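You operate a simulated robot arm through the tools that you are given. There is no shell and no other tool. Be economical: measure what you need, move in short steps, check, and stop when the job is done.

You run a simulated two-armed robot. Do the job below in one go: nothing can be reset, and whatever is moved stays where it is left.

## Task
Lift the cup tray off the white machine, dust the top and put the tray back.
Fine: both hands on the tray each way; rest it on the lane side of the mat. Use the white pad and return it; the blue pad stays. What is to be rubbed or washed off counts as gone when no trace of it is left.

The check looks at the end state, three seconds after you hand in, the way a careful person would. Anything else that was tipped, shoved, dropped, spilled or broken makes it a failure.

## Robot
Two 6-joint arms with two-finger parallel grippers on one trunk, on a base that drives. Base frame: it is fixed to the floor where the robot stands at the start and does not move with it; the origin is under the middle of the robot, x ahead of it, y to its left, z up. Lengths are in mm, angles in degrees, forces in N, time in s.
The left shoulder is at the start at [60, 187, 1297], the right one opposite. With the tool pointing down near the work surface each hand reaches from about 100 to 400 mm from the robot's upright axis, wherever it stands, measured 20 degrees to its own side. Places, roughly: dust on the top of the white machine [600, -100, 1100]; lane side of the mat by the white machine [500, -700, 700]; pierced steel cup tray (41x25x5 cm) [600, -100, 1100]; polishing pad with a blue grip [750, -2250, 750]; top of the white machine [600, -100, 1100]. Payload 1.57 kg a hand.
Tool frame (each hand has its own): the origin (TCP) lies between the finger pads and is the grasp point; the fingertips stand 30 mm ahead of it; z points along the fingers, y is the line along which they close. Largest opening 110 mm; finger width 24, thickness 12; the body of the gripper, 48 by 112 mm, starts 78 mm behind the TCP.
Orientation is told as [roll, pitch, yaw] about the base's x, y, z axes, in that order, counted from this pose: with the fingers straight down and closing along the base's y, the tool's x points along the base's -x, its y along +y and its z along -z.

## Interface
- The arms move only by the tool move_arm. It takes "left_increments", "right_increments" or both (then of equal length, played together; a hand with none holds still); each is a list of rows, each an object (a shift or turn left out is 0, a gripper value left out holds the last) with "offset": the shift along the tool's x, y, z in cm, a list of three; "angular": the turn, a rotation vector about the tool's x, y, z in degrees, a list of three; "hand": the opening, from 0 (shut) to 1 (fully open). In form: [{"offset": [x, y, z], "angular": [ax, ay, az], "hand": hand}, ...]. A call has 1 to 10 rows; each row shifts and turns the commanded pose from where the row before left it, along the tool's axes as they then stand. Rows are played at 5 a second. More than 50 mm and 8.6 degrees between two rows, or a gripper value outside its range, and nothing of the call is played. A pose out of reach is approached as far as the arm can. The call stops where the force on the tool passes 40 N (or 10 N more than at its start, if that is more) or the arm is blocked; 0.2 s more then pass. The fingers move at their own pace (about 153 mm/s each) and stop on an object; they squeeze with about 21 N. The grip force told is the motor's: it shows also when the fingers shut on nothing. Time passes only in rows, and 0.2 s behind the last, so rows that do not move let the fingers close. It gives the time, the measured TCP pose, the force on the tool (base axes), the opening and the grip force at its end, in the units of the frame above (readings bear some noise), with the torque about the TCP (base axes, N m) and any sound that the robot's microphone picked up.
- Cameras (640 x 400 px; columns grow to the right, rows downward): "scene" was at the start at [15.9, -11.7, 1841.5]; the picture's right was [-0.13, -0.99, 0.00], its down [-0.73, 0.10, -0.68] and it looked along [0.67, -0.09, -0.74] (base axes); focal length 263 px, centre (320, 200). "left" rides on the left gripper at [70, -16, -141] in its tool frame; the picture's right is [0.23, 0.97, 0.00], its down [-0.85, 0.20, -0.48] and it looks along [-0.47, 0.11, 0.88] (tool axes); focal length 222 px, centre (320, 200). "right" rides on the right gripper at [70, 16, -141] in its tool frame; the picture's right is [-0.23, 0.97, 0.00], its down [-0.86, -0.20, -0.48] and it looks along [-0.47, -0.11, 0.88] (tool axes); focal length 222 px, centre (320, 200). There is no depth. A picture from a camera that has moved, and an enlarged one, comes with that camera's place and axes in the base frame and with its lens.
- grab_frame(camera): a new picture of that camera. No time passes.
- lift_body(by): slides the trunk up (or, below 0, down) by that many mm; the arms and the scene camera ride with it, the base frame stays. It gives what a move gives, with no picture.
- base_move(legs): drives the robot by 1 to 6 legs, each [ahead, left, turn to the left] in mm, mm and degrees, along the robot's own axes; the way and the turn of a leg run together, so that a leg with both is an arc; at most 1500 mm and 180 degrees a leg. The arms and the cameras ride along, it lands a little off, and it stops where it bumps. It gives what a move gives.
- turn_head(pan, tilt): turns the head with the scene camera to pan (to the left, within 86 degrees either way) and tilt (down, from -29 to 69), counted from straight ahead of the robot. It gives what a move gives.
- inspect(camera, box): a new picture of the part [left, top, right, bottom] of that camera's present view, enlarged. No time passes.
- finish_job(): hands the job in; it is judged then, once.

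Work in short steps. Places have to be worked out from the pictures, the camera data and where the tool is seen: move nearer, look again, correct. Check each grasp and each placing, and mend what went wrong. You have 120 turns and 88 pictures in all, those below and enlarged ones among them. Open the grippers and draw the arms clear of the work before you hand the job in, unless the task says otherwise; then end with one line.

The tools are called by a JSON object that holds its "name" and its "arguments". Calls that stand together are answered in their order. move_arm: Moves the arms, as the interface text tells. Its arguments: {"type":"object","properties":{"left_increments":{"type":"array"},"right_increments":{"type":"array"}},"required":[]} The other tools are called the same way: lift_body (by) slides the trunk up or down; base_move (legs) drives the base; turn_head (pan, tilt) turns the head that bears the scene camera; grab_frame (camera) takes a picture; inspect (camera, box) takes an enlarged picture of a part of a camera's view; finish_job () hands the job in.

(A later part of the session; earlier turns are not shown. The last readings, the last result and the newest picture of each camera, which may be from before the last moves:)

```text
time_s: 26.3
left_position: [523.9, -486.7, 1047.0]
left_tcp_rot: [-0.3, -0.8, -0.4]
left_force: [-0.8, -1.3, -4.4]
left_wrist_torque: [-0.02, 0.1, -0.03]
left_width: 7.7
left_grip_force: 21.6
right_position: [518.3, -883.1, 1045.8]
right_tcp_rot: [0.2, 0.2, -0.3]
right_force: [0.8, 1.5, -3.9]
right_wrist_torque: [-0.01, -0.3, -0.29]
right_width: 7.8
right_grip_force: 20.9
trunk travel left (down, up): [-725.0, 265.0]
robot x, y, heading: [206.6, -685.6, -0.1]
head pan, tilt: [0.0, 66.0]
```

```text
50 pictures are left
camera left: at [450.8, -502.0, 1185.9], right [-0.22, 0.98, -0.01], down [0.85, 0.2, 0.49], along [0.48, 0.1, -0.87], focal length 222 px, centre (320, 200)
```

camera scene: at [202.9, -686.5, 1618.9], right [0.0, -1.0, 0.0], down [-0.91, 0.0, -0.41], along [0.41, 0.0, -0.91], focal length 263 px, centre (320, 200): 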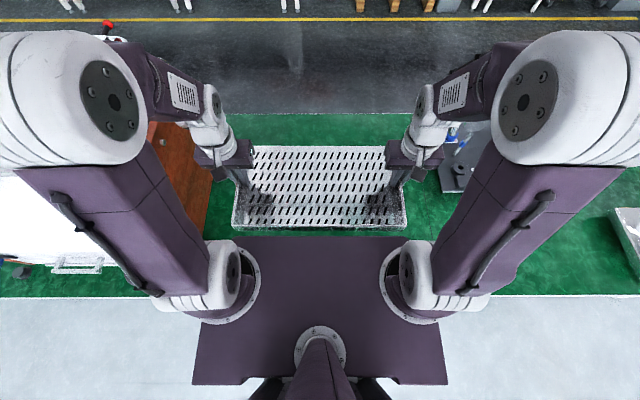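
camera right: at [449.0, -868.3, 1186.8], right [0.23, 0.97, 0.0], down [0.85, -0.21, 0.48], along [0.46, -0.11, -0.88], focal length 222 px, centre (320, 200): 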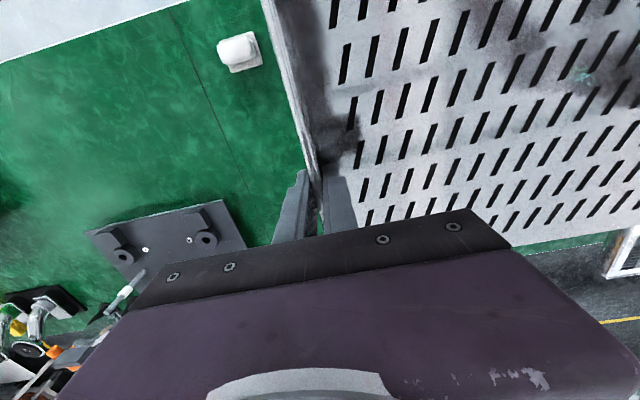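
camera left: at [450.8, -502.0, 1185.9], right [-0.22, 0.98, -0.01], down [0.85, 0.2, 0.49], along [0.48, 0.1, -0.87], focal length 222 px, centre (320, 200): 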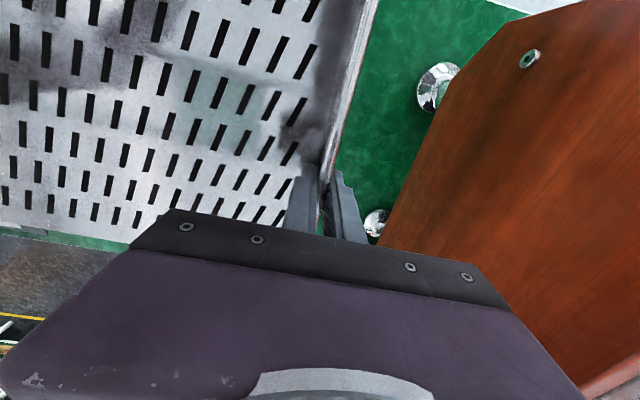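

Pad is clear of the tray footprint by ~70 mm; the left elbow is high over the machine's edge so I now lower with the arms, synchronously.

{"name": "move_arm", "arguments": {"left_increments": [{"offset": [0, 0, 2]}, {"offset": [0, 0, 2]}, {"offset": [0, 0, 2]}, {"offset": [0, 0, 2]}, {"offset": [0, 0, 2]}, {"offset": [0, 0, 2]}, {"offset": [0, 0, 2]}, {"offset": [0, 0, 2]}], "right_increments": [{"offset": [0, 0, 2]}, {"offset": [0, 0, 2]}, {"offset": [0, 0, 2]}, {"offset": [0, 0, 2]}, {"offset": [0, 0, 2]}, {"offset": [0, 0, 2]}, {"offset": [0, 0, 2]}, {"offset": [0, 0, 2]}]}}

{"name": "grab_frame", "arguments": {"camera": "scene"}}

```text
time_s: 28.1
left_position: [525.9, -487.0, 894.9]
left_tcp_rot: [-0.2, -0.9, -0.4]
left_force: [-0.6, 37.2, -1.8]
left_wrist_torque: [-0.11, 0.45, -0.32]
left_width: 7.9
left_grip_force: 20.9
left hand out of reach, approached as far as the arm can: row 8
right_position: [518.1, -882.2, 884.2]
right_tcp_rot: [0.1, 0.1, -0.5]
right_force: [1.5, -38.3, -3.3]
right_wrist_torque: [0.1, -0.59, -0.27]
right_width: 7.7
right_grip_force: 20.8
trunk travel left (down, up): [-725.0, 265.0]
robot x, y, heading: [203.6, -684.4, -0.2]
head pan, tilt: [0.0, 66.0]
```

```text
49 pictures are left
camera scene: at [203.8, -686.7, 1618.9], right [0.0, -1.0, 0.0], down [-0.91, 0.0, -0.41], along [0.41, 0.0, -0.91], focal length 263 px, centre (320, 200)
```

scene: 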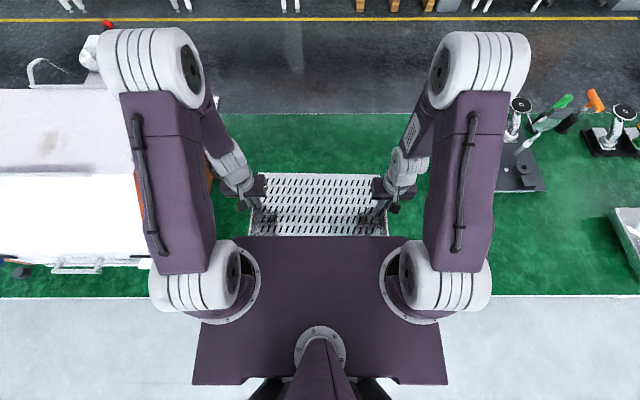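

The arms reached their limit at z≈890; I raise 1.5 cm to level the tray, shift the robot 35 mm right for elbow clearance to the machine, then continue with the trunk.

{"name": "move_arm", "arguments": {"left_increments": [{"offset": [0.4, -0.1, -0.8]}, {"offset": [0.4, -0.1, -0.8]}, {}], "right_increments": [{"offset": [0.4, 0, -0.8]}, {"offset": [0.4, 0, -0.8]}, {}]}}

{"name": "base_move", "arguments": {"legs": [[0, -35, 0]]}}

```text
time_s: 28.9
left_position: [517.4, -489.7, 908.6]
left_tcp_rot: [-0.2, -0.7, -0.4]
left_force: [0.9, 42.1, -3.1]
left_wrist_torque: [-0.14, -0.31, -0.18]
left_width: 11.1
left_grip_force: 21.2
right_position: [510.4, -882.0, 901.3]
right_tcp_rot: [0.2, 0.0, -0.4]
right_force: [1.2, -42.7, -4.2]
right_wrist_torque: [0.18, 0.17, -0.28]
right_width: 11.0
right_grip_force: 20.8
trunk travel left (down, up): [-725.0, 265.0]
robot x, y, heading: [204.4, -686.2, -0.3]
head pan, tilt: [0.0, 66.0]
```

```text
time_s: 29.8
left_position: [516.9, -521.3, 909.2]
left_tcp_rot: [-0.6, -0.8, -0.3]
left_force: [-1.1, 42.3, -4.0]
left_wrist_torque: [-0.23, 0.22, -0.24]
left_width: 11.6
left_grip_force: 21.3
right_position: [510.9, -913.2, 902.1]
right_tcp_rot: [0.1, 0.0, -0.4]
right_force: [1.5, -40.6, -3.9]
right_wrist_torque: [0.1, -0.39, -0.33]
right_width: 10.9
right_grip_force: 20.9
trunk travel left (down, up): [-725.0, 265.0]
robot x, y, heading: [205.1, -722.3, -0.3]
head pan, tilt: [0.0, 66.0]
```

The hands now squeeze inward (42 N, fingers opening); I release that by spreading 2–3 mm and level the tray.

{"name": "move_arm", "arguments": {"left_increments": [{"offset": [0, 0.15, 0.15]}, {"offset": [0, 0.1, 0.15]}, {}], "right_increments": [{"offset": [0, -0.15, -0.2]}, {"offset": [0, -0.1, -0.2]}, {}]}}

{"name": "grab_frame", "arguments": {"camera": "left"}}

```text
time_s: 30.6
left_position: [515.7, -524.9, 906.7]
left_tcp_rot: [-0.2, -0.7, -0.4]
left_force: [-2.2, -9.2, -3.9]
left_wrist_torque: [0.06, -0.31, -0.11]
left_width: 7.8
left_grip_force: 20.8
right_position: [509.9, -921.3, 905.8]
right_tcp_rot: [0.3, 0.1, -0.4]
right_force: [1.3, 8.1, -3.3]
right_wrist_torque: [-0.01, 0.13, -0.51]
right_width: 7.9
right_grip_force: 21.1
trunk travel left (down, up): [-725.0, 265.0]
robot x, y, heading: [207.6, -721.8, -0.2]
head pan, tilt: [0.0, 66.0]
```

```text
48 pictures are left
camera left: at [443.9, -539.1, 1046.2], right [-0.22, 0.98, -0.01], down [0.85, 0.2, 0.49], along [0.48, 0.1, -0.87], focal length 222 px, centre (320, 200)
```

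left: 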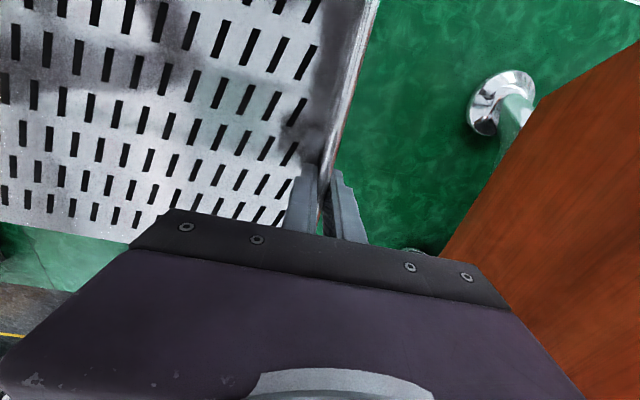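

Good: level, low tension. I lower the trunk 100 mm and check clearance.

{"name": "lift_body", "arguments": {"by": -100}}

{"name": "grab_frame", "arguments": {"camera": "scene"}}

{"name": "grab_frame", "arguments": {"camera": "right"}}

```text
time_s: 32.1
left_position: [517.2, -522.7, 804.9]
left_tcp_rot: [-0.2, -0.7, -0.4]
left_force: [-1.9, -3.7, -4.3]
left_wrist_torque: [0.02, -0.44, -0.08]
left_width: 7.9
left_grip_force: 20.8
right_position: [509.4, -919.2, 804.0]
right_tcp_rot: [0.1, 0.1, -0.4]
right_force: [1.2, 4.9, -4.0]
right_wrist_torque: [-0.04, 0.28, -0.49]
right_width: 7.8
right_grip_force: 20.8
trunk travel left (down, up): [-625.0, 365.0]
robot x, y, heading: [207.0, -719.8, -0.4]
head pan, tilt: [0.0, 66.0]
stopped: the force on the tool passed its limit at 40 N (the readings are from after the stop); the commanded pose is now the measured one
```

```text
47 pictures are left
camera scene: at [202.8, -722.2, 1519.0], right [0.0, -1.0, 0.0], down [-0.91, 0.0, -0.41], along [0.41, 0.0, -0.91], focal length 263 px, centre (320, 200)
```

scene: 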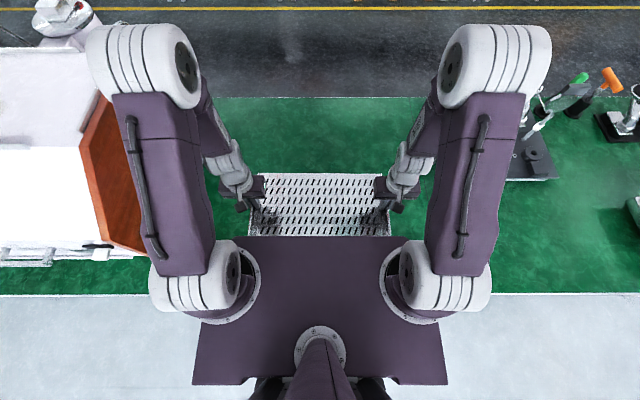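

```text
46 pictures are left
camera right: at [440.8, -904.5, 946.4], right [0.23, 0.97, 0.0], down [0.85, -0.21, 0.48], along [0.46, -0.11, -0.88], focal length 222 px, centre (320, 200)
```

right: 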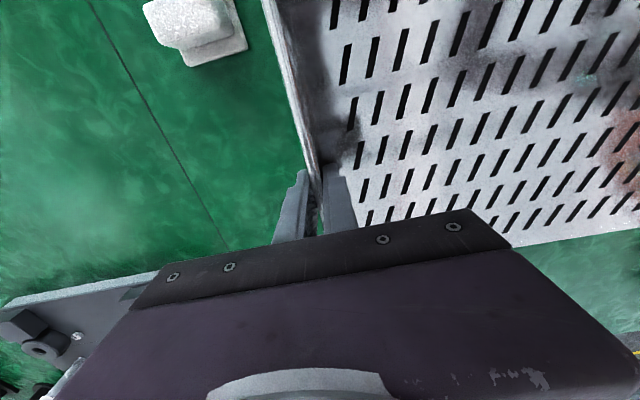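

Still hanging freely (−4 N each); the pad stays ~40 mm from the tray. I lower with the trunk in small steps until the load goes.

{"name": "lift_body", "arguments": {"by": -25}}

{"name": "lift_body", "arguments": {"by": -15}}

{"name": "grab_frame", "arguments": {"camera": "left"}}

```text
time_s: 32.8
left_position: [516.1, -523.3, 781.7]
left_tcp_rot: [-0.3, -0.7, -0.3]
left_force: [-1.7, -11.5, -3.3]
left_wrist_torque: [0.02, -0.19, -0.11]
left_width: 7.8
left_grip_force: 20.4
right_position: [510.9, -920.6, 780.6]
right_tcp_rot: [0.2, 0.1, -0.2]
right_force: [1.0, 11.4, -3.9]
right_wrist_torque: [-0.02, 0.02, -0.47]
right_width: 7.8
right_grip_force: 21.1
trunk travel left (down, up): [-600.0, 390.0]
robot x, y, heading: [203.7, -721.8, -0.4]
head pan, tilt: [0.0, 66.0]
```

```text
time_s: 33.5
left_position: [516.4, -524.0, 764.9]
left_tcp_rot: [-0.2, -0.7, -0.3]
left_force: [-2.4, -14.5, -3.8]
left_wrist_torque: [0.08, -0.03, -0.09]
left_width: 7.7
left_grip_force: 21.2
right_position: [512.0, -919.5, 765.4]
right_tcp_rot: [0.2, 0.0, -0.3]
right_force: [0.8, 13.5, -3.6]
right_wrist_torque: [-0.01, -0.21, -0.46]
right_width: 7.6
right_grip_force: 21.5
trunk travel left (down, up): [-585.0, 405.0]
robot x, y, heading: [205.8, -722.0, -0.3]
head pan, tilt: [0.0, 66.0]
```

```text
45 pictures are left
camera left: at [443.6, -537.9, 906.1], right [-0.22, 0.98, -0.01], down [0.85, 0.2, 0.49], along [0.48, 0.1, -0.87], focal length 222 px, centre (320, 200)
```

left: 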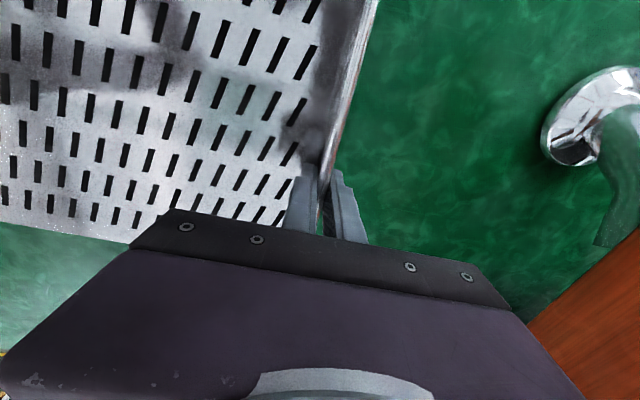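

Still hanging at tray bottom ≈700; I continue in 10 mm steps.

{"name": "lift_body", "arguments": {"by": -12}}

{"name": "lift_body", "arguments": {"by": -10}}

```text
time_s: 34.0
left_position: [515.5, -523.8, 754.5]
left_tcp_rot: [-0.3, -0.7, -0.3]
left_force: [-2.1, -17.1, -3.0]
left_wrist_torque: [0.08, 0.07, -0.11]
left_width: 7.8
left_grip_force: 20.9
right_position: [509.9, -918.5, 752.9]
right_tcp_rot: [0.1, -0.1, -0.3]
right_force: [1.6, 16.8, -3.8]
right_wrist_torque: [-0.06, -0.25, -0.48]
right_width: 7.7
right_grip_force: 21.2
trunk travel left (down, up): [-573.0, 417.0]
robot x, y, heading: [204.3, -720.5, -0.0]
head pan, tilt: [0.0, 66.0]
```

```text
time_s: 34.6
left_position: [515.9, -522.7, 744.1]
left_tcp_rot: [-0.3, -0.8, -0.2]
left_force: [-2.0, -18.8, -4.7]
left_wrist_torque: [0.07, 0.08, -0.16]
left_width: 7.6
left_grip_force: 21.0
right_position: [509.5, -918.7, 742.9]
right_tcp_rot: [0.2, 0.0, -0.3]
right_force: [1.9, 19.0, -3.5]
right_wrist_torque: [-0.07, -0.3, -0.46]
right_width: 7.9
right_grip_force: 21.0
trunk travel left (down, up): [-563.0, 427.0]
robot x, y, heading: [205.7, -725.6, -0.3]
head pan, tilt: [0.0, 66.0]
```

Not yet in contact; I relax the side tension by 1 mm each and go on in small steps.

{"name": "move_arm", "arguments": {"left_increments": [{"offset": [0, -0.1, 0]}], "right_increments": [{"offset": [0, 0.1, 0]}]}}

{"name": "lift_body", "arguments": {"by": -8}}

{"name": "lift_body", "arguments": {"by": -6}}

{"name": "grab_frame", "arguments": {"camera": "right"}}

```text
time_s: 35.0
left_position: [516.6, -523.8, 743.8]
left_tcp_rot: [-0.3, -0.9, -0.2]
left_force: [-1.5, 32.8, -3.8]
left_wrist_torque: [-0.13, 0.39, -0.29]
left_width: 7.8
left_grip_force: 21.6
right_position: [512.0, -919.0, 743.7]
right_tcp_rot: [0.2, -0.1, -0.5]
right_force: [0.3, -33.2, -4.4]
right_wrist_torque: [0.07, -0.6, -0.3]
right_width: 7.9
right_grip_force: 21.3
trunk travel left (down, up): [-563.0, 427.0]
robot x, y, heading: [209.2, -717.7, -0.5]
head pan, tilt: [0.0, 66.0]
```

```text
time_s: 35.6
left_position: [516.8, -525.4, 735.7]
left_tcp_rot: [-0.3, -0.8, -0.3]
left_force: [-1.5, 42.5, -4.1]
left_wrist_torque: [-0.16, 0.03, -0.18]
left_width: 9.0
left_grip_force: 21.9
right_position: [510.0, -918.1, 735.1]
right_tcp_rot: [0.1, 0.0, -0.5]
right_force: [1.1, -42.2, -4.1]
right_wrist_torque: [0.16, -0.23, -0.35]
right_width: 9.1
right_grip_force: 21.2
trunk travel left (down, up): [-555.0, 435.0]
robot x, y, heading: [203.3, -719.8, -0.4]
head pan, tilt: [0.0, 66.0]
```

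```text
time_s: 36.1
left_position: [516.2, -524.7, 728.5]
left_tcp_rot: [-0.3, -0.7, -0.3]
left_force: [0.3, 42.7, -3.1]
left_wrist_torque: [-0.15, -0.29, -0.2]
left_width: 9.7
left_grip_force: 21.2
right_position: [510.6, -919.3, 729.4]
right_tcp_rot: [0.2, 0.1, -0.2]
right_force: [0.5, -42.5, -3.6]
right_wrist_torque: [0.14, 0.13, -0.31]
right_width: 9.4
right_grip_force: 20.9
trunk travel left (down, up): [-549.0, 441.0]
robot x, y, heading: [204.2, -720.2, -0.3]
head pan, tilt: [0.0, 66.0]
```

```text
44 pictures are left
camera right: at [440.5, -903.6, 870.2], right [0.23, 0.97, 0.0], down [0.85, -0.21, 0.48], along [0.46, -0.11, -0.88], focal length 222 px, centre (320, 200)
```

right: 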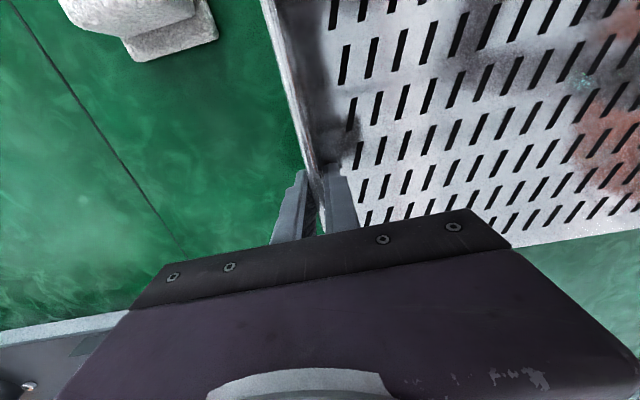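

I spread half a millimetre each side to undo the squeeze, then continue down.

{"name": "move_arm", "arguments": {"left_increments": [{"offset": [0, 0.06, 0]}], "right_increments": [{"offset": [0, -0.06, 0]}]}}

{"name": "lift_body", "arguments": {"by": -8}}

{"name": "lift_body", "arguments": {"by": -8}}

{"name": "lift_body", "arguments": {"by": -8}}

```text
time_s: 36.5
left_position: [516.3, -524.0, 731.6]
left_tcp_rot: [-0.3, -0.7, -0.3]
left_force: [-0.6, 39.9, -4.4]
left_wrist_torque: [-0.15, -0.51, -0.14]
left_width: 8.0
left_grip_force: 20.5
right_position: [510.7, -919.0, 728.9]
right_tcp_rot: [0.2, 0.1, -0.3]
right_force: [1.4, -41.0, -4.0]
right_wrist_torque: [0.12, 0.33, -0.29]
right_width: 8.0
right_grip_force: 20.9
trunk travel left (down, up): [-549.0, 441.0]
robot x, y, heading: [205.2, -722.0, 0.1]
head pan, tilt: [0.0, 66.0]
```

```text
time_s: 37.1
left_position: [515.2, -523.5, 722.1]
left_tcp_rot: [-0.3, -0.6, -0.3]
left_force: [-0.6, 40.9, -3.0]
left_wrist_torque: [-0.18, -0.48, -0.12]
left_width: 7.8
left_grip_force: 21.1
right_position: [509.9, -919.9, 721.5]
right_tcp_rot: [0.2, 0.0, -0.2]
right_force: [-0.3, -40.0, -4.5]
right_wrist_torque: [0.15, 0.32, -0.21]
right_width: 8.3
right_grip_force: 21.2
trunk travel left (down, up): [-541.0, 449.0]
robot x, y, heading: [206.2, -719.2, -0.4]
head pan, tilt: [0.0, 66.0]
```

```text
time_s: 37.7
left_position: [514.9, -523.8, 713.9]
left_tcp_rot: [-0.2, -0.7, -0.3]
left_force: [-0.8, 39.7, -2.6]
left_wrist_torque: [-0.18, -0.38, -0.14]
left_width: 7.8
left_grip_force: 21.5
right_position: [510.4, -919.6, 713.9]
right_tcp_rot: [0.2, 0.0, -0.3]
right_force: [-0.5, -41.0, -4.0]
right_wrist_torque: [0.16, 0.16, -0.23]
right_width: 8.1
right_grip_force: 20.4
trunk travel left (down, up): [-533.0, 457.0]
robot x, y, heading: [202.6, -720.2, -0.1]
head pan, tilt: [0.0, 66.0]
```

```text
time_s: 38.3
left_position: [516.8, -522.8, 706.2]
left_tcp_rot: [-0.3, -0.7, -0.3]
left_force: [-0.8, 39.5, -3.6]
left_wrist_torque: [-0.16, -0.13, -0.13]
left_width: 7.9
left_grip_force: 21.0
right_position: [509.7, -919.8, 704.9]
right_tcp_rot: [0.2, 0.0, -0.3]
right_force: [0.8, -39.5, -4.2]
right_wrist_torque: [0.14, 0.01, -0.28]
right_width: 7.9
right_grip_force: 20.8
trunk travel left (down, up): [-525.0, 465.0]
robot x, y, heading: [207.2, -722.5, -0.3]
head pan, tilt: [0.0, 66.0]
```

Using the mat seam's parallax the mat is at z≈656, so contact should be close. I ease the squeeze and step down 4 mm at a time.

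{"name": "move_arm", "arguments": {"left_increments": [{"offset": [0, 0.1, 0]}], "right_increments": [{"offset": [0, -0.1, 0]}]}}

{"name": "lift_body", "arguments": {"by": -4}}

{"name": "lift_body", "arguments": {"by": -4}}

{"name": "lift_body", "arguments": {"by": -4}}

{"name": "grab_frame", "arguments": {"camera": "left"}}

```text
time_s: 38.7
left_position: [515.7, -523.7, 705.7]
left_tcp_rot: [-0.4, -0.5, -0.5]
left_force: [-1.1, -17.8, -3.8]
left_wrist_torque: [0.05, -0.41, 0.04]
left_width: 7.5
left_grip_force: 20.8
right_position: [509.5, -919.7, 704.7]
right_tcp_rot: [0.2, 0.1, -0.1]
right_force: [1.2, 17.1, -4.2]
right_wrist_torque: [0.0, 0.26, -0.51]
right_width: 8.0
right_grip_force: 20.5
trunk travel left (down, up): [-525.0, 465.0]
robot x, y, heading: [207.0, -721.9, -0.0]
head pan, tilt: [0.0, 66.0]
```

```text
time_s: 39.2
left_position: [513.8, -523.3, 702.3]
left_tcp_rot: [-0.4, -0.4, -0.5]
left_force: [-1.2, -5.1, -3.2]
left_wrist_torque: [0.03, -0.34, 0.05]
left_width: 7.6
left_grip_force: 21.1
right_position: [508.8, -919.9, 701.8]
right_tcp_rot: [0.3, 0.2, -0.3]
right_force: [0.6, 5.3, -3.8]
right_wrist_torque: [-0.01, 0.22, -0.52]
right_width: 7.8
right_grip_force: 20.7
trunk travel left (down, up): [-521.0, 469.0]
robot x, y, heading: [205.9, -721.0, -0.4]
head pan, tilt: [0.0, 66.0]
stopped: the force on the tool passed its limit at 42 N (the readings are from after the stop); the commanded pose is now the measured one
```

```text
time_s: 39.7
left_position: [514.8, -522.7, 697.8]
left_tcp_rot: [-0.3, -0.5, -0.4]
left_force: [-0.8, -5.9, -3.5]
left_wrist_torque: [0.05, 0.69, 0.15]
left_width: 7.8
left_grip_force: 21.2
right_position: [508.4, -919.0, 695.0]
right_tcp_rot: [0.3, 0.1, -0.1]
right_force: [2.9, 7.5, 5.9]
right_wrist_torque: [-0.05, 0.28, -0.55]
right_width: 7.8
right_grip_force: 20.9
trunk travel left (down, up): [-517.0, 473.0]
robot x, y, heading: [205.0, -721.2, -0.2]
head pan, tilt: [0.0, 66.0]
```

```text
time_s: 40.2
left_position: [515.2, -523.7, 696.7]
left_tcp_rot: [-0.3, -0.7, -0.5]
left_force: [1.3, -14.0, 17.1]
left_wrist_torque: [0.0, -0.02, 0.13]
left_width: 7.5
left_grip_force: 21.1
right_position: [509.1, -919.2, 693.3]
right_tcp_rot: [0.3, -0.1, -0.1]
right_force: [5.2, 15.8, 25.9]
right_wrist_torque: [0.21, -0.04, -0.47]
right_width: 7.7
right_grip_force: 21.4
trunk travel left (down, up): [-513.0, 477.0]
robot x, y, heading: [209.6, -723.6, -0.3]
head pan, tilt: [0.0, 66.0]
```

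```text
43 pictures are left
camera left: at [442.3, -537.8, 835.6], right [-0.22, 0.98, -0.01], down [0.85, 0.19, 0.49], along [0.48, 0.1, -0.87], focal length 222 px, centre (320, 200)
```

left: 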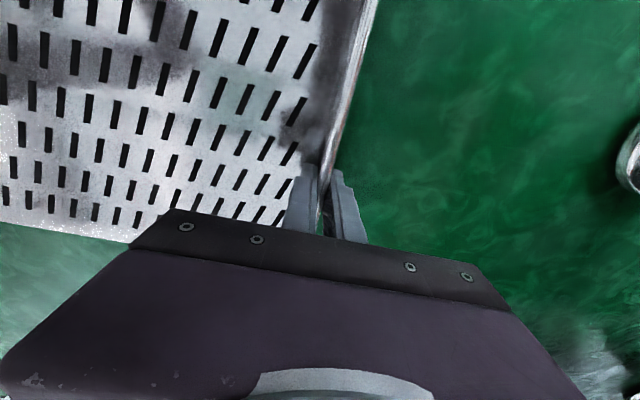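

The tray rests on the mat (upward force on both). I unload 2 mm, open the hands, and raise the trunk clear.

{"name": "lift_body", "arguments": {"by": 2}}

{"name": "move_arm", "arguments": {"left_increments": [{"hand": 0.35}, {}], "right_increments": [{"hand": 0.35}, {}]}}

{"name": "lift_body", "arguments": {"by": 30}}

{"name": "grab_frame", "arguments": {"camera": "right"}}

```text
time_s: 40.8
left_position: [514.1, -522.9, 695.0]
left_tcp_rot: [-0.4, -0.5, -0.5]
left_force: [0.4, -14.3, -1.2]
left_wrist_torque: [0.07, -0.54, 0.08]
left_width: 7.5
left_grip_force: 20.9
right_position: [509.1, -919.1, 693.1]
right_tcp_rot: [0.2, 0.1, -0.1]
right_force: [5.4, 16.7, 8.0]
right_wrist_torque: [0.01, -0.63, -0.3]
right_width: 7.9
right_grip_force: 21.7
trunk travel left (down, up): [-515.0, 475.0]
robot x, y, heading: [202.9, -721.1, -0.3]
head pan, tilt: [0.0, 66.0]
```

```text
time_s: 41.4
left_position: [515.8, -523.7, 696.2]
left_tcp_rot: [-0.4, -0.5, -0.5]
left_force: [0.8, 0.5, 0.1]
left_wrist_torque: [-0.02, -0.01, 0.0]
left_width: 38.6
left_grip_force: 0.0
right_position: [508.4, -919.2, 693.9]
right_tcp_rot: [0.2, 0.2, 0.0]
right_force: [-0.4, -0.3, -0.1]
right_wrist_torque: [-0.01, -0.01, 0.01]
right_width: 38.4
right_grip_force: 0.1
trunk travel left (down, up): [-515.0, 475.0]
robot x, y, heading: [207.8, -723.1, -0.1]
head pan, tilt: [0.0, 66.0]
```

```text
time_s: 42.1
left_position: [515.8, -523.5, 726.3]
left_tcp_rot: [-0.4, -0.5, -0.5]
left_force: [-0.4, 0.1, -0.4]
left_wrist_torque: [0.0, 0.04, 0.0]
left_width: 38.5
left_grip_force: 0.1
right_position: [508.0, -919.4, 723.2]
right_tcp_rot: [0.2, 0.1, -0.2]
right_force: [-0.4, 0.0, -0.6]
right_wrist_torque: [0.02, -0.01, 0.01]
right_width: 38.7
right_grip_force: 0.0
trunk travel left (down, up): [-545.0, 445.0]
robot x, y, heading: [205.5, -720.6, -0.2]
head pan, tilt: [0.0, 66.0]
```

```text
42 pictures are left
camera right: at [439.8, -905.3, 865.7], right [0.23, 0.97, 0.0], down [0.86, -0.2, 0.48], along [0.46, -0.11, -0.88], focal length 222 px, centre (320, 200)
```

right: 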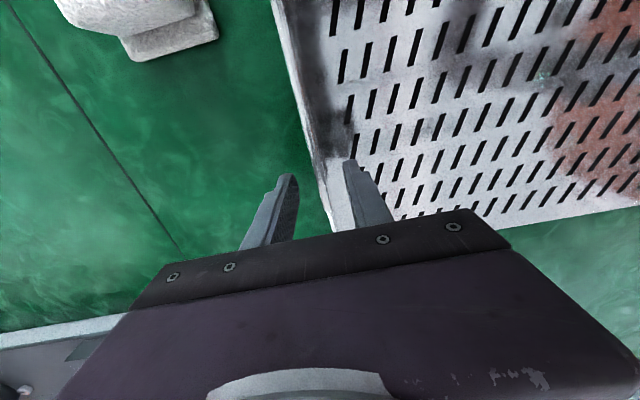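

Tray is released and untouched. I raise the trunk and bring the right hand above the white pad (~[367,−998]) for a closer look, fingers open.

{"name": "lift_body", "arguments": {"by": 170}}

{"name": "move_arm", "arguments": {"right_increments": [{"offset": [4, -2.5, 0], "hand": 1}, {"offset": [4, -2.5, 0]}, {"offset": [4, -2.5, 0]}, {"offset": [1.5, -0.5, 0]}]}}

{"name": "grab_frame", "arguments": {"camera": "right"}}

{"name": "grab_frame", "arguments": {"camera": "scene"}}

```text
time_s: 44.0
left_position: [514.6, -524.3, 896.4]
left_tcp_rot: [-0.4, -0.6, -0.6]
left_force: [0.1, 0.7, 0.0]
left_wrist_torque: [-0.01, 0.02, 0.02]
left_width: 38.7
left_grip_force: 0.1
right_position: [509.6, -919.7, 894.7]
right_tcp_rot: [0.2, 0.2, -0.2]
right_force: [-0.9, -0.2, 0.2]
right_wrist_torque: [0.0, 0.01, 0.03]
right_width: 38.3
right_grip_force: 0.0
trunk travel left (down, up): [-715.0, 275.0]
robot x, y, heading: [206.2, -721.3, 0.2]
head pan, tilt: [0.0, 66.0]
```

```text
time_s: 45.0
left_position: [514.9, -523.0, 895.9]
left_tcp_rot: [-0.4, -0.6, -0.5]
left_force: [-0.3, 0.5, -0.3]
left_wrist_torque: [-0.05, 0.01, 0.02]
left_width: 38.6
left_grip_force: 0.0
right_position: [434.6, -1030.0, 877.6]
right_tcp_rot: [0.2, 0.1, -0.1]
right_force: [0.4, -0.1, -0.1]
right_wrist_torque: [-0.01, -0.02, 0.03]
right_width: 110.1
right_grip_force: 0.1
right hand out of reach, approached as far as the arm can: row 1, 2, 3, 4
trunk travel left (down, up): [-715.0, 275.0]
robot x, y, heading: [205.6, -717.1, -0.3]
head pan, tilt: [0.0, 66.0]
```

```text
41 pictures are left
camera right: at [364.8, -1015.6, 1018.0], right [0.23, 0.97, 0.0], down [0.86, -0.2, 0.47], along [0.46, -0.1, -0.88], focal length 222 px, centre (320, 200)
```

right: 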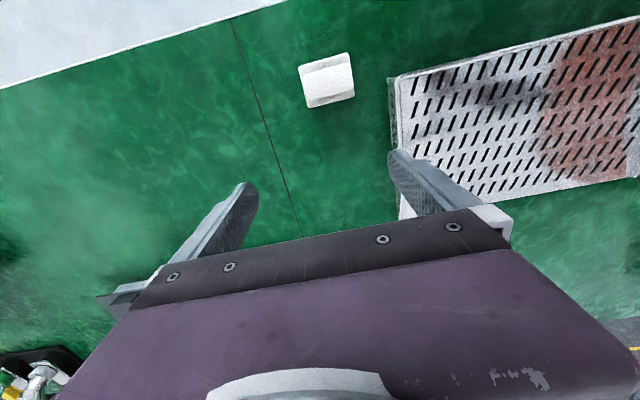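

```text
40 pictures are left
camera scene: at [201.8, -722.0, 1608.6], right [0.0, -1.0, 0.0], down [-0.91, 0.0, -0.41], along [0.41, 0.0, -0.91], focal length 263 px, centre (320, 200)
```

scene: 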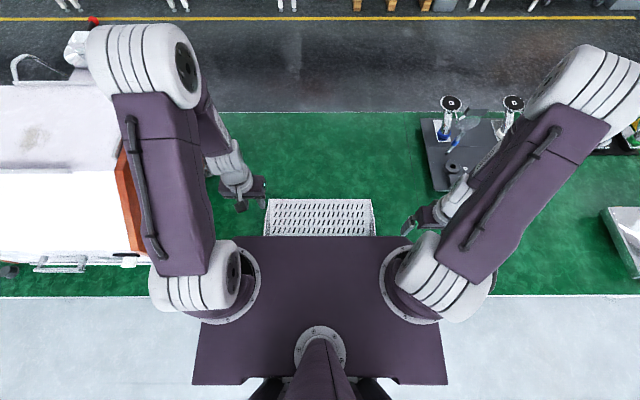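

The right hand can't come that near the trunk; the pad is at ≈[366,−1004]. I back up and slide right so that the pad is ~300 mm ahead on the right, and zoom on the pad meanwhile.

{"name": "inspect", "arguments": {"camera": "right", "box": [270, 30, 390, 130]}}

{"name": "base_move", "arguments": {"legs": [[-118, 0, 0], [0, -180, 0]]}}

{"name": "move_arm", "arguments": {"right_increments": [{"offset": [0, 4, 0]}, {"offset": [0, 4, 0]}, {"offset": [0, 4, 0]}, {"offset": [0, 4, 0]}, {"offset": [0, 4, 0]}]}}

```text
4.00 times, centred on (330, 80) of right
camera zoom: at [364.8, -1015.6, 1018.0], right [0.23, 0.97, 0.0], down [0.86, -0.2, 0.47], along [0.46, -0.1, -0.88], focal length 888 px, centre (280, 680)
```

zoom: 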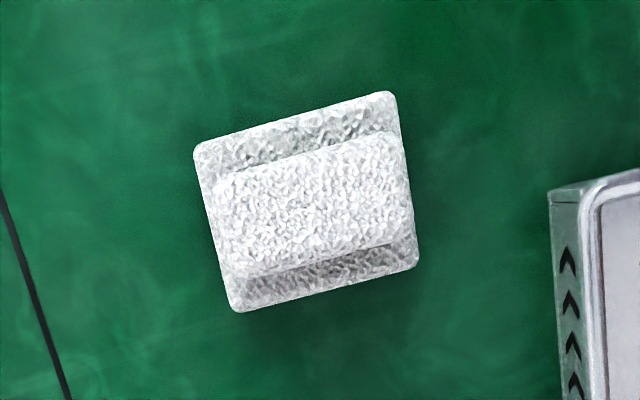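

```text
time_s: 47.4
left_position: [395.5, -704.2, 896.4]
left_tcp_rot: [-0.5, -0.5, -0.9]
left_force: [-0.1, 0.3, -0.5]
left_wrist_torque: [-0.05, 0.02, 0.02]
left_width: 38.4
left_grip_force: 0.1
right_position: [311.5, -1209.9, 877.1]
right_tcp_rot: [0.3, 0.2, -0.5]
right_force: [-0.2, 0.1, 0.1]
right_wrist_torque: [0.01, 0.02, 0.0]
right_width: 110.2
right_grip_force: 0.0
trunk travel left (down, up): [-715.0, 275.0]
robot x, y, heading: [87.6, -900.4, -0.7]
head pan, tilt: [0.0, 66.0]
```

```text
time_s: 48.6
left_position: [394.3, -703.2, 896.1]
left_tcp_rot: [-0.3, -0.5, -0.8]
left_force: [-0.3, 0.0, -0.1]
left_wrist_torque: [0.01, -0.01, -0.02]
left_width: 38.6
left_grip_force: 0.0
right_position: [346.6, -1020.5, 865.9]
right_tcp_rot: [0.2, 0.3, -0.6]
right_force: [0.8, 0.4, -0.6]
right_wrist_torque: [-0.01, 0.0, -0.02]
right_width: 110.1
right_grip_force: 0.1
right hand out of reach, approached as far as the arm can: row 1, 2, 3
trunk travel left (down, up): [-715.0, 275.0]
robot x, y, heading: [83.6, -899.7, -0.7]
head pan, tilt: [0.0, 66.0]
```

The pad is ~71 mm square with a 66×~40 mm block on top; I'll grip the block's ends along y. I align over it and look.

{"name": "move_arm", "arguments": {"right_increments": [{"offset": [-1.5, 1, 0]}, {"offset": [0, 0, 3]}, {"offset": [0, 0, 3]}]}}

{"name": "grab_frame", "arguments": {"camera": "right"}}

```text
time_s: 49.4
left_position: [395.1, -705.8, 895.7]
left_tcp_rot: [-0.4, -0.4, -0.9]
left_force: [-0.1, -0.2, -0.2]
left_wrist_torque: [-0.02, -0.02, -0.01]
left_width: 38.6
left_grip_force: 0.0
right_position: [360.6, -1010.2, 803.5]
right_tcp_rot: [0.3, 0.3, -0.4]
right_force: [0.0, -0.7, 0.1]
right_wrist_torque: [0.06, 0.0, -0.03]
right_width: 110.3
right_grip_force: 0.2
trunk travel left (down, up): [-715.0, 275.0]
robot x, y, heading: [86.8, -901.0, -0.7]
head pan, tilt: [0.0, 66.0]
```

```text
38 pictures are left
camera right: at [291.6, -995.8, 946.6], right [0.24, 0.97, 0.0], down [0.86, -0.21, 0.47], along [0.46, -0.11, -0.88], focal length 222 px, centre (320, 200)
```

right: 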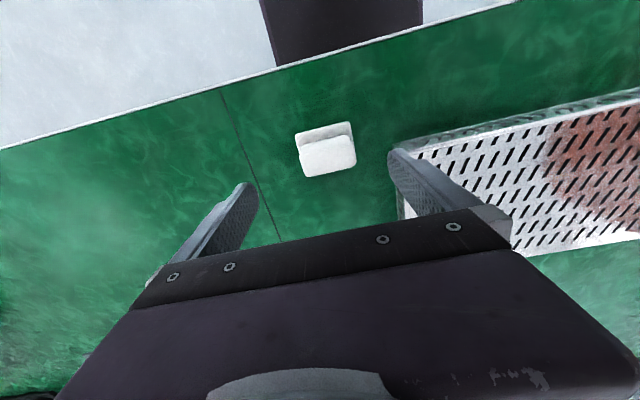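

Block top centre is ≈[370,−1004.5,700]. I align and descend to TCP z≈704, then close.

{"name": "move_arm", "arguments": {"right_increments": [{"offset": [-0.9, 0.55, 2]}, {"offset": [0, 0, 3]}, {"offset": [0, 0, 3]}, {"offset": [0, 0, 1.9]}, {}]}}

{"name": "grab_frame", "arguments": {"camera": "right"}}

```text
time_s: 50.6
left_position: [395.2, -704.9, 897.0]
left_tcp_rot: [-0.5, -0.5, -0.9]
left_force: [-0.1, 0.0, -0.3]
left_wrist_torque: [0.0, -0.01, 0.0]
left_width: 38.7
left_grip_force: 0.0
right_position: [370.9, -1005.0, 706.9]
right_tcp_rot: [0.3, 0.3, -0.5]
right_force: [0.4, 0.2, 0.1]
right_wrist_torque: [-0.01, 0.01, -0.01]
right_width: 109.8
right_grip_force: 0.1
trunk travel left (down, up): [-715.0, 275.0]
robot x, y, heading: [84.1, -902.3, -0.7]
head pan, tilt: [0.0, 66.0]
```

```text
37 pictures are left
camera right: at [300.9, -990.1, 847.2], right [0.24, 0.97, 0.0], down [0.86, -0.21, 0.47], along [0.46, -0.11, -0.88], focal length 222 px, centre (320, 200)
```

right: 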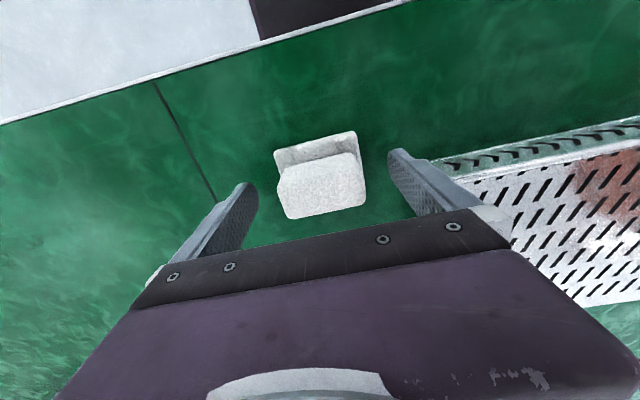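

The block is well centred between the fingers. I lower 4 mm more and close.

{"name": "move_arm", "arguments": {"right_increments": [{"offset": [0.3, 0, 0.4]}, {"hand": 0}, {}, {}]}}

{"name": "grab_frame", "arguments": {"camera": "right"}}

```text
time_s: 51.6
left_position: [394.9, -705.1, 896.4]
left_tcp_rot: [-0.4, -0.5, -0.9]
left_force: [-0.3, -0.4, 0.4]
left_wrist_torque: [0.01, 0.0, 0.0]
left_width: 38.8
left_grip_force: 0.0
right_position: [367.3, -1005.3, 702.5]
right_tcp_rot: [0.3, 0.2, -0.5]
right_force: [3.1, -0.3, 3.4]
right_wrist_torque: [-0.11, -0.09, 0.05]
right_width: 59.6
right_grip_force: 21.2
trunk travel left (down, up): [-715.0, 275.0]
robot x, y, heading: [80.7, -897.3, -0.7]
head pan, tilt: [0.0, 66.0]
```

```text
36 pictures are left
camera right: at [297.9, -990.5, 843.8], right [0.24, 0.97, 0.0], down [0.85, -0.21, 0.47], along [0.46, -0.11, -0.88], focal length 222 px, centre (320, 200)
```

right: 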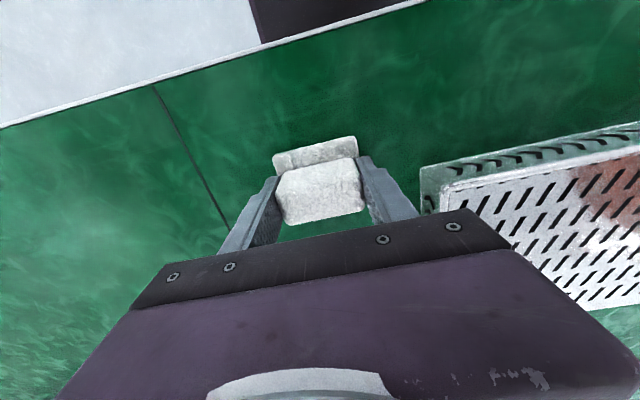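

Gripped (59.6 mm). I lift the pad 12 cm, raise the left hand, and raise the trunk 200 mm before driving back.

{"name": "move_arm", "arguments": {"left_increments": [{"offset": [0, 0, -4]}, {"offset": [0, 0, -4]}, {"offset": [0, 0, -4]}, {"offset": [0, 0, -4]}, {"offset": [0, 0, -4]}], "right_increments": [{"offset": [0, 0, -1.5]}, {"offset": [0, 0, -2.5]}, {"offset": [0, 0, -4]}, {"offset": [0, 0, -4]}, {"offset": [0, 0, -4]}]}}

{"name": "lift_body", "arguments": {"by": 200}}

{"name": "base_move", "arguments": {"legs": [[-88, 0, 0.7], [0, 500, 0], [0, 520, 0]]}}

{"name": "grab_frame", "arguments": {"camera": "right"}}

{"name": "grab_frame", "arguments": {"camera": "scene"}}

```text
time_s: 52.8
left_position: [391.4, -703.7, 1096.6]
left_tcp_rot: [-0.3, -0.7, -0.9]
left_force: [0.0, 0.1, 0.8]
left_wrist_torque: [0.0, -0.03, 0.0]
left_width: 38.6
left_grip_force: 0.1
right_position: [366.8, -1007.3, 859.1]
right_tcp_rot: [0.3, 0.2, -0.6]
right_force: [0.4, -0.8, -0.7]
right_wrist_torque: [0.03, 0.02, -0.01]
right_width: 59.5
right_grip_force: 21.4
trunk travel left (down, up): [-715.0, 275.0]
robot x, y, heading: [83.7, -898.7, -0.7]
head pan, tilt: [0.0, 66.0]
```

```text
time_s: 54.9
left_position: [394.0, -704.1, 1295.5]
left_tcp_rot: [-0.4, -0.5, -0.9]
left_force: [1.0, -0.6, -0.3]
left_wrist_torque: [-0.02, 0.0, 0.01]
left_width: 38.6
left_grip_force: 0.1
right_position: [368.4, -1007.8, 1060.5]
right_tcp_rot: [0.3, 0.2, -0.6]
right_force: [-0.5, -0.6, -0.9]
right_wrist_torque: [-0.04, 0.0, -0.01]
right_width: 59.6
right_grip_force: 20.7
trunk travel left (down, up): [-915.0, 75.0]
robot x, y, heading: [86.6, -899.9, -0.7]
head pan, tilt: [0.0, 66.0]
```

```text
time_s: 61.2
left_position: [296.5, 313.5, 1296.3]
left_tcp_rot: [-0.3, -0.5, 0.4]
left_force: [0.4, 0.1, -0.3]
left_wrist_torque: [0.04, 0.02, 0.02]
left_width: 38.6
left_grip_force: 0.0
right_position: [277.4, 8.5, 1059.1]
right_tcp_rot: [0.4, 0.3, 0.7]
right_force: [0.6, 0.6, -0.2]
right_wrist_torque: [0.03, 0.0, 0.01]
right_width: 59.4
right_grip_force: 21.6
trunk travel left (down, up): [-915.0, 75.0]
robot x, y, heading: [-9.0, 114.0, 0.4]
head pan, tilt: [0.0, 66.0]
```

```text
35 pictures are left
camera right: at [208.4, 21.8, 1200.8], right [0.22, 0.98, 0.01], down [0.86, -0.19, 0.47], along [0.46, -0.1, -0.88], focal length 222 px, centre (320, 200)
```

right: 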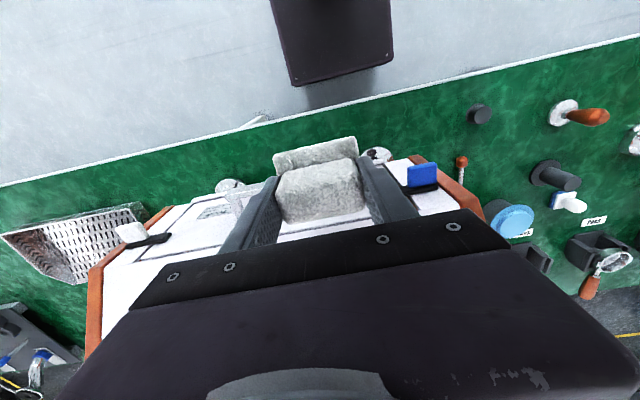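

```text
34 pictures are left
camera scene: at [-11.8, 108.1, 1808.6], right [0.01, -1.0, 0.0], down [-0.91, -0.01, -0.41], along [0.41, 0.01, -0.91], focal length 263 px, centre (320, 200)
```

scene: 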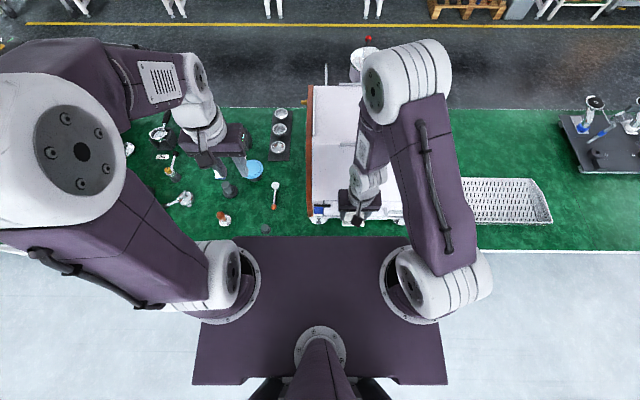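

I raise the pad hand well above the machine and view the top of the machine for the dust.

{"name": "move_arm", "arguments": {"right_increments": [{"offset": [0, 0, -4.5]}, {"offset": [0, 0, -4.5]}, {"offset": [0, 0, -4.5]}, {"offset": [0, 0, -4.5]}, {"offset": [0, 0, -2]}]}}

{"name": "base_move", "arguments": {"legs": [[110, 0, 0]]}}

{"name": "grab_frame", "arguments": {"camera": "right"}}

{"name": "grab_frame", "arguments": {"camera": "scene"}}

```text
time_s: 62.4
left_position: [294.6, 314.5, 1296.1]
left_tcp_rot: [-0.3, -0.5, 0.3]
left_force: [0.3, 0.6, 0.7]
left_wrist_torque: [-0.02, -0.02, 0.01]
left_width: 38.3
left_grip_force: 0.0
right_position: [280.2, 6.9, 1262.0]
right_tcp_rot: [0.2, 0.2, 0.7]
right_force: [-0.3, 0.2, -0.7]
right_wrist_torque: [0.05, -0.04, -0.01]
right_width: 59.4
right_grip_force: 21.0
trunk travel left (down, up): [-915.0, 75.0]
robot x, y, heading: [-6.2, 113.3, 0.7]
head pan, tilt: [0.0, 66.0]
```

```text
time_s: 63.6
left_position: [401.8, 315.9, 1297.2]
left_tcp_rot: [-0.5, -0.7, 0.5]
left_force: [0.5, 0.0, 0.0]
left_wrist_torque: [-0.04, -0.06, 0.0]
left_width: 38.7
left_grip_force: 0.1
right_position: [386.3, 9.8, 1261.4]
right_tcp_rot: [0.3, 0.0, 0.8]
right_force: [0.5, -0.3, -0.6]
right_wrist_torque: [0.04, -0.07, -0.01]
right_width: 59.3
right_grip_force: 21.2
trunk travel left (down, up): [-915.0, 75.0]
robot x, y, heading: [103.7, 110.1, 0.8]
head pan, tilt: [0.0, 66.0]
```

```text
33 pictures are left
camera right: at [316.5, 21.8, 1403.4], right [0.22, 0.98, 0.01], down [0.86, -0.19, 0.48], along [0.47, -0.1, -0.88], focal length 222 px, centre (320, 200)
```

right: 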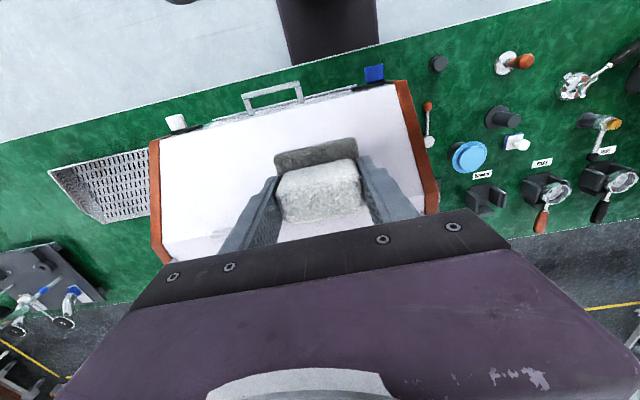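

```text
32 pictures are left
camera scene: at [91.5, 111.9, 1808.6], right [0.01, -1.0, 0.0], down [-0.91, -0.01, -0.41], along [0.41, 0.0, -0.91], focal length 263 px, centre (320, 200)
```

scene: 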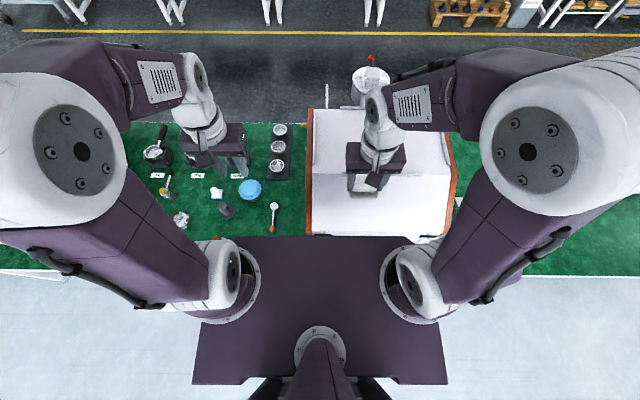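

The hand hides the top; I move it to the right by 28 cm and inspect the top.

{"name": "move_arm", "arguments": {"right_increments": [{"offset": [0, -4.7, 0]}, {"offset": [0, -4.7, 0]}, {"offset": [0, -4.7, 0]}, {"offset": [0, -4.7, 0]}, {"offset": [0, -4.7, 0]}, {"offset": [0, -4.7, 0]}]}}

{"name": "inspect", "arguments": {"camera": "scene", "box": [295, 90, 475, 240]}}

```text
time_s: 65.0
left_position: [406.1, 315.0, 1297.8]
left_tcp_rot: [-0.4, -0.5, 0.4]
left_force: [0.3, -0.4, -0.7]
left_wrist_torque: [0.03, 0.03, 0.02]
left_width: 38.5
left_grip_force: 0.1
right_position: [393.7, -273.4, 1257.5]
right_tcp_rot: [0.4, 0.3, 0.7]
right_force: [0.4, -0.9, -1.9]
right_wrist_torque: [-0.01, -0.01, 0.01]
right_width: 59.6
right_grip_force: 20.4
trunk travel left (down, up): [-915.0, 75.0]
robot x, y, heading: [104.7, 115.8, 0.6]
head pan, tilt: [0.0, 66.0]
```

```text
2.67 times, centred on (385, 165) of scene
camera zoom: at [99.3, 109.5, 1808.6], right [0.01, -1.0, 0.0], down [-0.91, -0.01, -0.41], along [0.41, 0.01, -0.91], focal length 700 px, centre (147, 293)
```

zoom: 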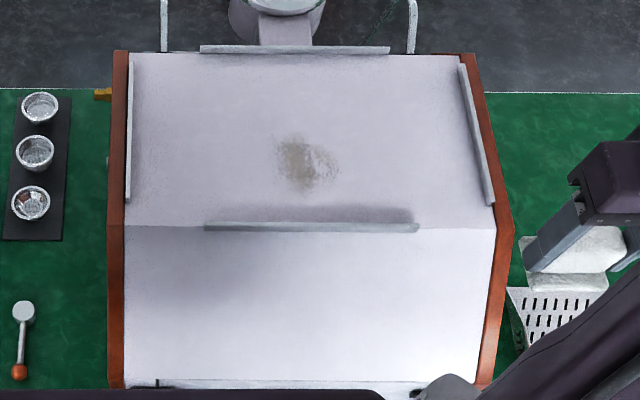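

The dust is a brownish patch at about x 545–640, y −115…−35, on the top between low rails. I drive 80 mm ahead and bring the pad over the patch.

{"name": "base_move", "arguments": {"legs": [[80, 0, 0]]}}

{"name": "move_arm", "arguments": {"right_increments": [{"offset": [-2.4, 4, 0]}, {"offset": [-2.4, 4, 0]}, {"offset": [-2.4, 4, 0]}, {"offset": [-2.4, 4, 0]}, {"offset": [-2.4, 3.8, 0]}, {"offset": [0, 0, 4]}]}}

{"name": "grab_frame", "arguments": {"camera": "right"}}

```text
time_s: 66.0
left_position: [475.2, 316.4, 1298.2]
left_tcp_rot: [-0.3, -1.0, 0.3]
left_force: [-0.8, 0.5, 0.7]
left_wrist_torque: [-0.04, -0.1, -0.03]
left_width: 38.3
left_grip_force: 0.0
right_position: [460.9, -271.0, 1262.3]
right_tcp_rot: [0.3, -0.2, 0.6]
right_force: [-1.1, -1.0, -0.5]
right_wrist_torque: [0.0, -0.08, -0.02]
right_width: 59.5
right_grip_force: 21.2
trunk travel left (down, up): [-915.0, 75.0]
robot x, y, heading: [183.4, 111.5, 0.6]
head pan, tilt: [0.0, 66.0]
```

```text
time_s: 67.4
left_position: [484.3, 315.2, 1296.7]
left_tcp_rot: [-0.2, -0.4, 0.4]
left_force: [-0.1, 0.8, -1.2]
left_wrist_torque: [-0.01, -0.02, -0.01]
left_width: 38.4
left_grip_force: 0.1
right_position: [589.0, -69.5, 1216.1]
right_tcp_rot: [0.4, 0.3, 0.6]
right_force: [-0.2, -0.6, -1.1]
right_wrist_torque: [0.03, -0.01, -0.03]
right_width: 59.6
right_grip_force: 21.3
trunk travel left (down, up): [-915.0, 75.0]
robot x, y, heading: [180.2, 113.6, 0.6]
head pan, tilt: [0.0, 66.0]
```

```text
30 pictures are left
camera right: at [519.6, -56.6, 1358.1], right [0.22, 0.98, 0.0], down [0.86, -0.19, 0.47], along [0.46, -0.1, -0.88], focal length 222 px, centre (320, 200)
```

right: 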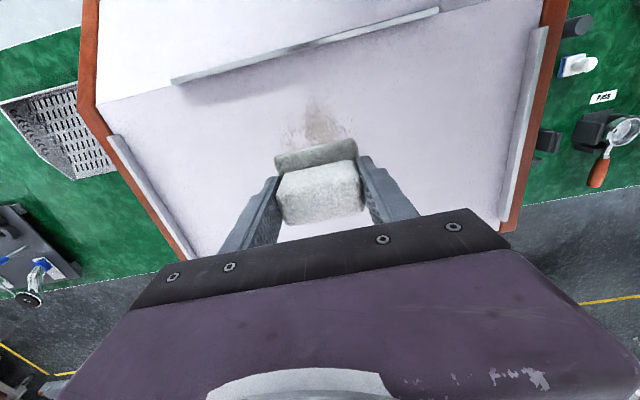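

The machine top seems at z≈1112, so contact is expected at TCP ≈1158. I descend toward it gently at the patch.

{"name": "move_arm", "arguments": {"right_increments": [{"offset": [1, 0, 2]}, {"offset": [0, 0, 2]}, {"offset": [0, 0, 0.6]}, {"offset": [0, 0, 0.3]}, {"offset": [0, 0, 0.3]}, {}]}}

```text
time_s: 68.8
left_position: [485.1, 316.7, 1295.6]
left_tcp_rot: [-0.4, -0.5, 0.3]
left_force: [-0.5, 0.0, 0.2]
left_wrist_torque: [0.01, -0.01, -0.04]
left_width: 38.6
left_grip_force: 0.0
right_position: [580.8, -70.5, 1166.7]
right_tcp_rot: [0.3, 0.4, 0.6]
right_force: [0.3, 0.2, -0.1]
right_wrist_torque: [0.03, -0.02, 0.01]
right_width: 59.4
right_grip_force: 20.6
trunk travel left (down, up): [-915.0, 75.0]
robot x, y, heading: [180.4, 114.1, 0.8]
head pan, tilt: [0.0, 66.0]
```

Not yet in contact; I continue in 3 mm steps.

{"name": "move_arm", "arguments": {"right_increments": [{"offset": [0, 0, 0.3]}, {"offset": [0, 0, 0.3]}, {"offset": [0, 0, 0.3]}, {}]}}

{"name": "move_arm", "arguments": {"right_increments": [{"offset": [0, 0, 0.3]}, {"offset": [0, 0, 0.3]}, {}]}}

{"name": "move_arm", "arguments": {"right_increments": [{"offset": [0, 0, 0.3]}, {"offset": [0, 0, 0.3]}, {}]}}

```text
time_s: 69.8
left_position: [484.0, 317.0, 1296.1]
left_tcp_rot: [-0.4, -0.5, 0.3]
left_force: [-0.6, 0.4, 0.2]
left_wrist_torque: [-0.01, 0.02, 0.01]
left_width: 38.6
left_grip_force: 0.1
right_position: [578.5, -70.5, 1158.8]
right_tcp_rot: [0.3, 0.0, 0.6]
right_force: [2.8, -1.0, 15.2]
right_wrist_torque: [-0.6, -0.11, 0.08]
right_width: 59.6
right_grip_force: 21.1
trunk travel left (down, up): [-915.0, 75.0]
robot x, y, heading: [178.0, 111.9, 0.6]
head pan, tilt: [0.0, 66.0]
```

```text
time_s: 70.3
left_position: [481.6, 318.0, 1298.2]
left_tcp_rot: [-0.4, -0.6, 0.2]
left_force: [-0.2, 0.4, 0.3]
left_wrist_torque: [0.01, 0.0, 0.0]
left_width: 38.4
left_grip_force: 0.0
right_position: [579.1, -70.1, 1158.9]
right_tcp_rot: [0.1, -0.3, 0.6]
right_force: [-5.0, 1.0, 27.4]
right_wrist_torque: [-0.34, 0.79, -0.08]
right_width: 59.5
right_grip_force: 20.9
trunk travel left (down, up): [-915.0, 75.0]
robot x, y, heading: [180.0, 113.4, 0.7]
head pan, tilt: [0.0, 66.0]
stopped in row 2 (right hand): the force on the tool passed its limit at 45 N (the readings are from after the stop); the commanded pose is now the measured one
```

```text
time_s: 70.6
left_position: [481.6, 318.6, 1296.8]
left_tcp_rot: [-0.4, -0.6, 0.2]
left_force: [0.5, -0.7, 0.2]
left_wrist_torque: [0.03, 0.0, 0.0]
left_width: 38.4
left_grip_force: 0.1
right_position: [577.6, -69.6, 1159.0]
right_tcp_rot: [0.2, -0.3, 0.5]
right_force: [-6.3, 1.1, 27.1]
right_wrist_torque: [-0.29, 0.77, -0.1]
right_width: 59.6
right_grip_force: 21.2
trunk travel left (down, up): [-915.0, 75.0]
robot x, y, heading: [183.0, 114.1, 0.5]
head pan, tilt: [0.0, 66.0]
stopped in row 1 (right hand): the force on the tool passed its limit at 43 N (the readings are from after the stop); the commanded pose is now the measured one
```

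Contact at TCP ≈1159. I ease up 2 mm and stroke along x over the patch.

{"name": "move_arm", "arguments": {"right_increments": [{"offset": [0, 0, -0.2]}, {"offset": [1.6, 0, 0]}, {"offset": [1.8, 0, 0]}, {"offset": [-2, 0, 0]}, {"offset": [-2, 0, 0]}, {"offset": [-2, 0, 0]}, {"offset": [-2, 0, 0]}, {"offset": [-1, 0, 0]}, {}]}}

```text
time_s: 71.5
left_position: [483.7, 316.3, 1296.3]
left_tcp_rot: [-0.4, -0.5, 0.2]
left_force: [-1.0, -0.5, -0.3]
left_wrist_torque: [0.03, -0.01, 0.0]
left_width: 38.3
left_grip_force: 0.0
right_position: [554.1, -71.6, 1157.4]
right_tcp_rot: [0.3, -0.1, 0.7]
right_force: [-6.9, 2.1, 22.0]
right_wrist_torque: [-0.45, -0.01, -0.1]
right_width: 59.6
right_grip_force: 20.6
trunk travel left (down, up): [-915.0, 75.0]
robot x, y, heading: [181.4, 115.3, 0.5]
head pan, tilt: [0.0, 66.0]
stopped in row 4 (right hand): the force on the tool passed its limit at 41 N (the readings are from after the stop); the commanded pose is now the measured one
```

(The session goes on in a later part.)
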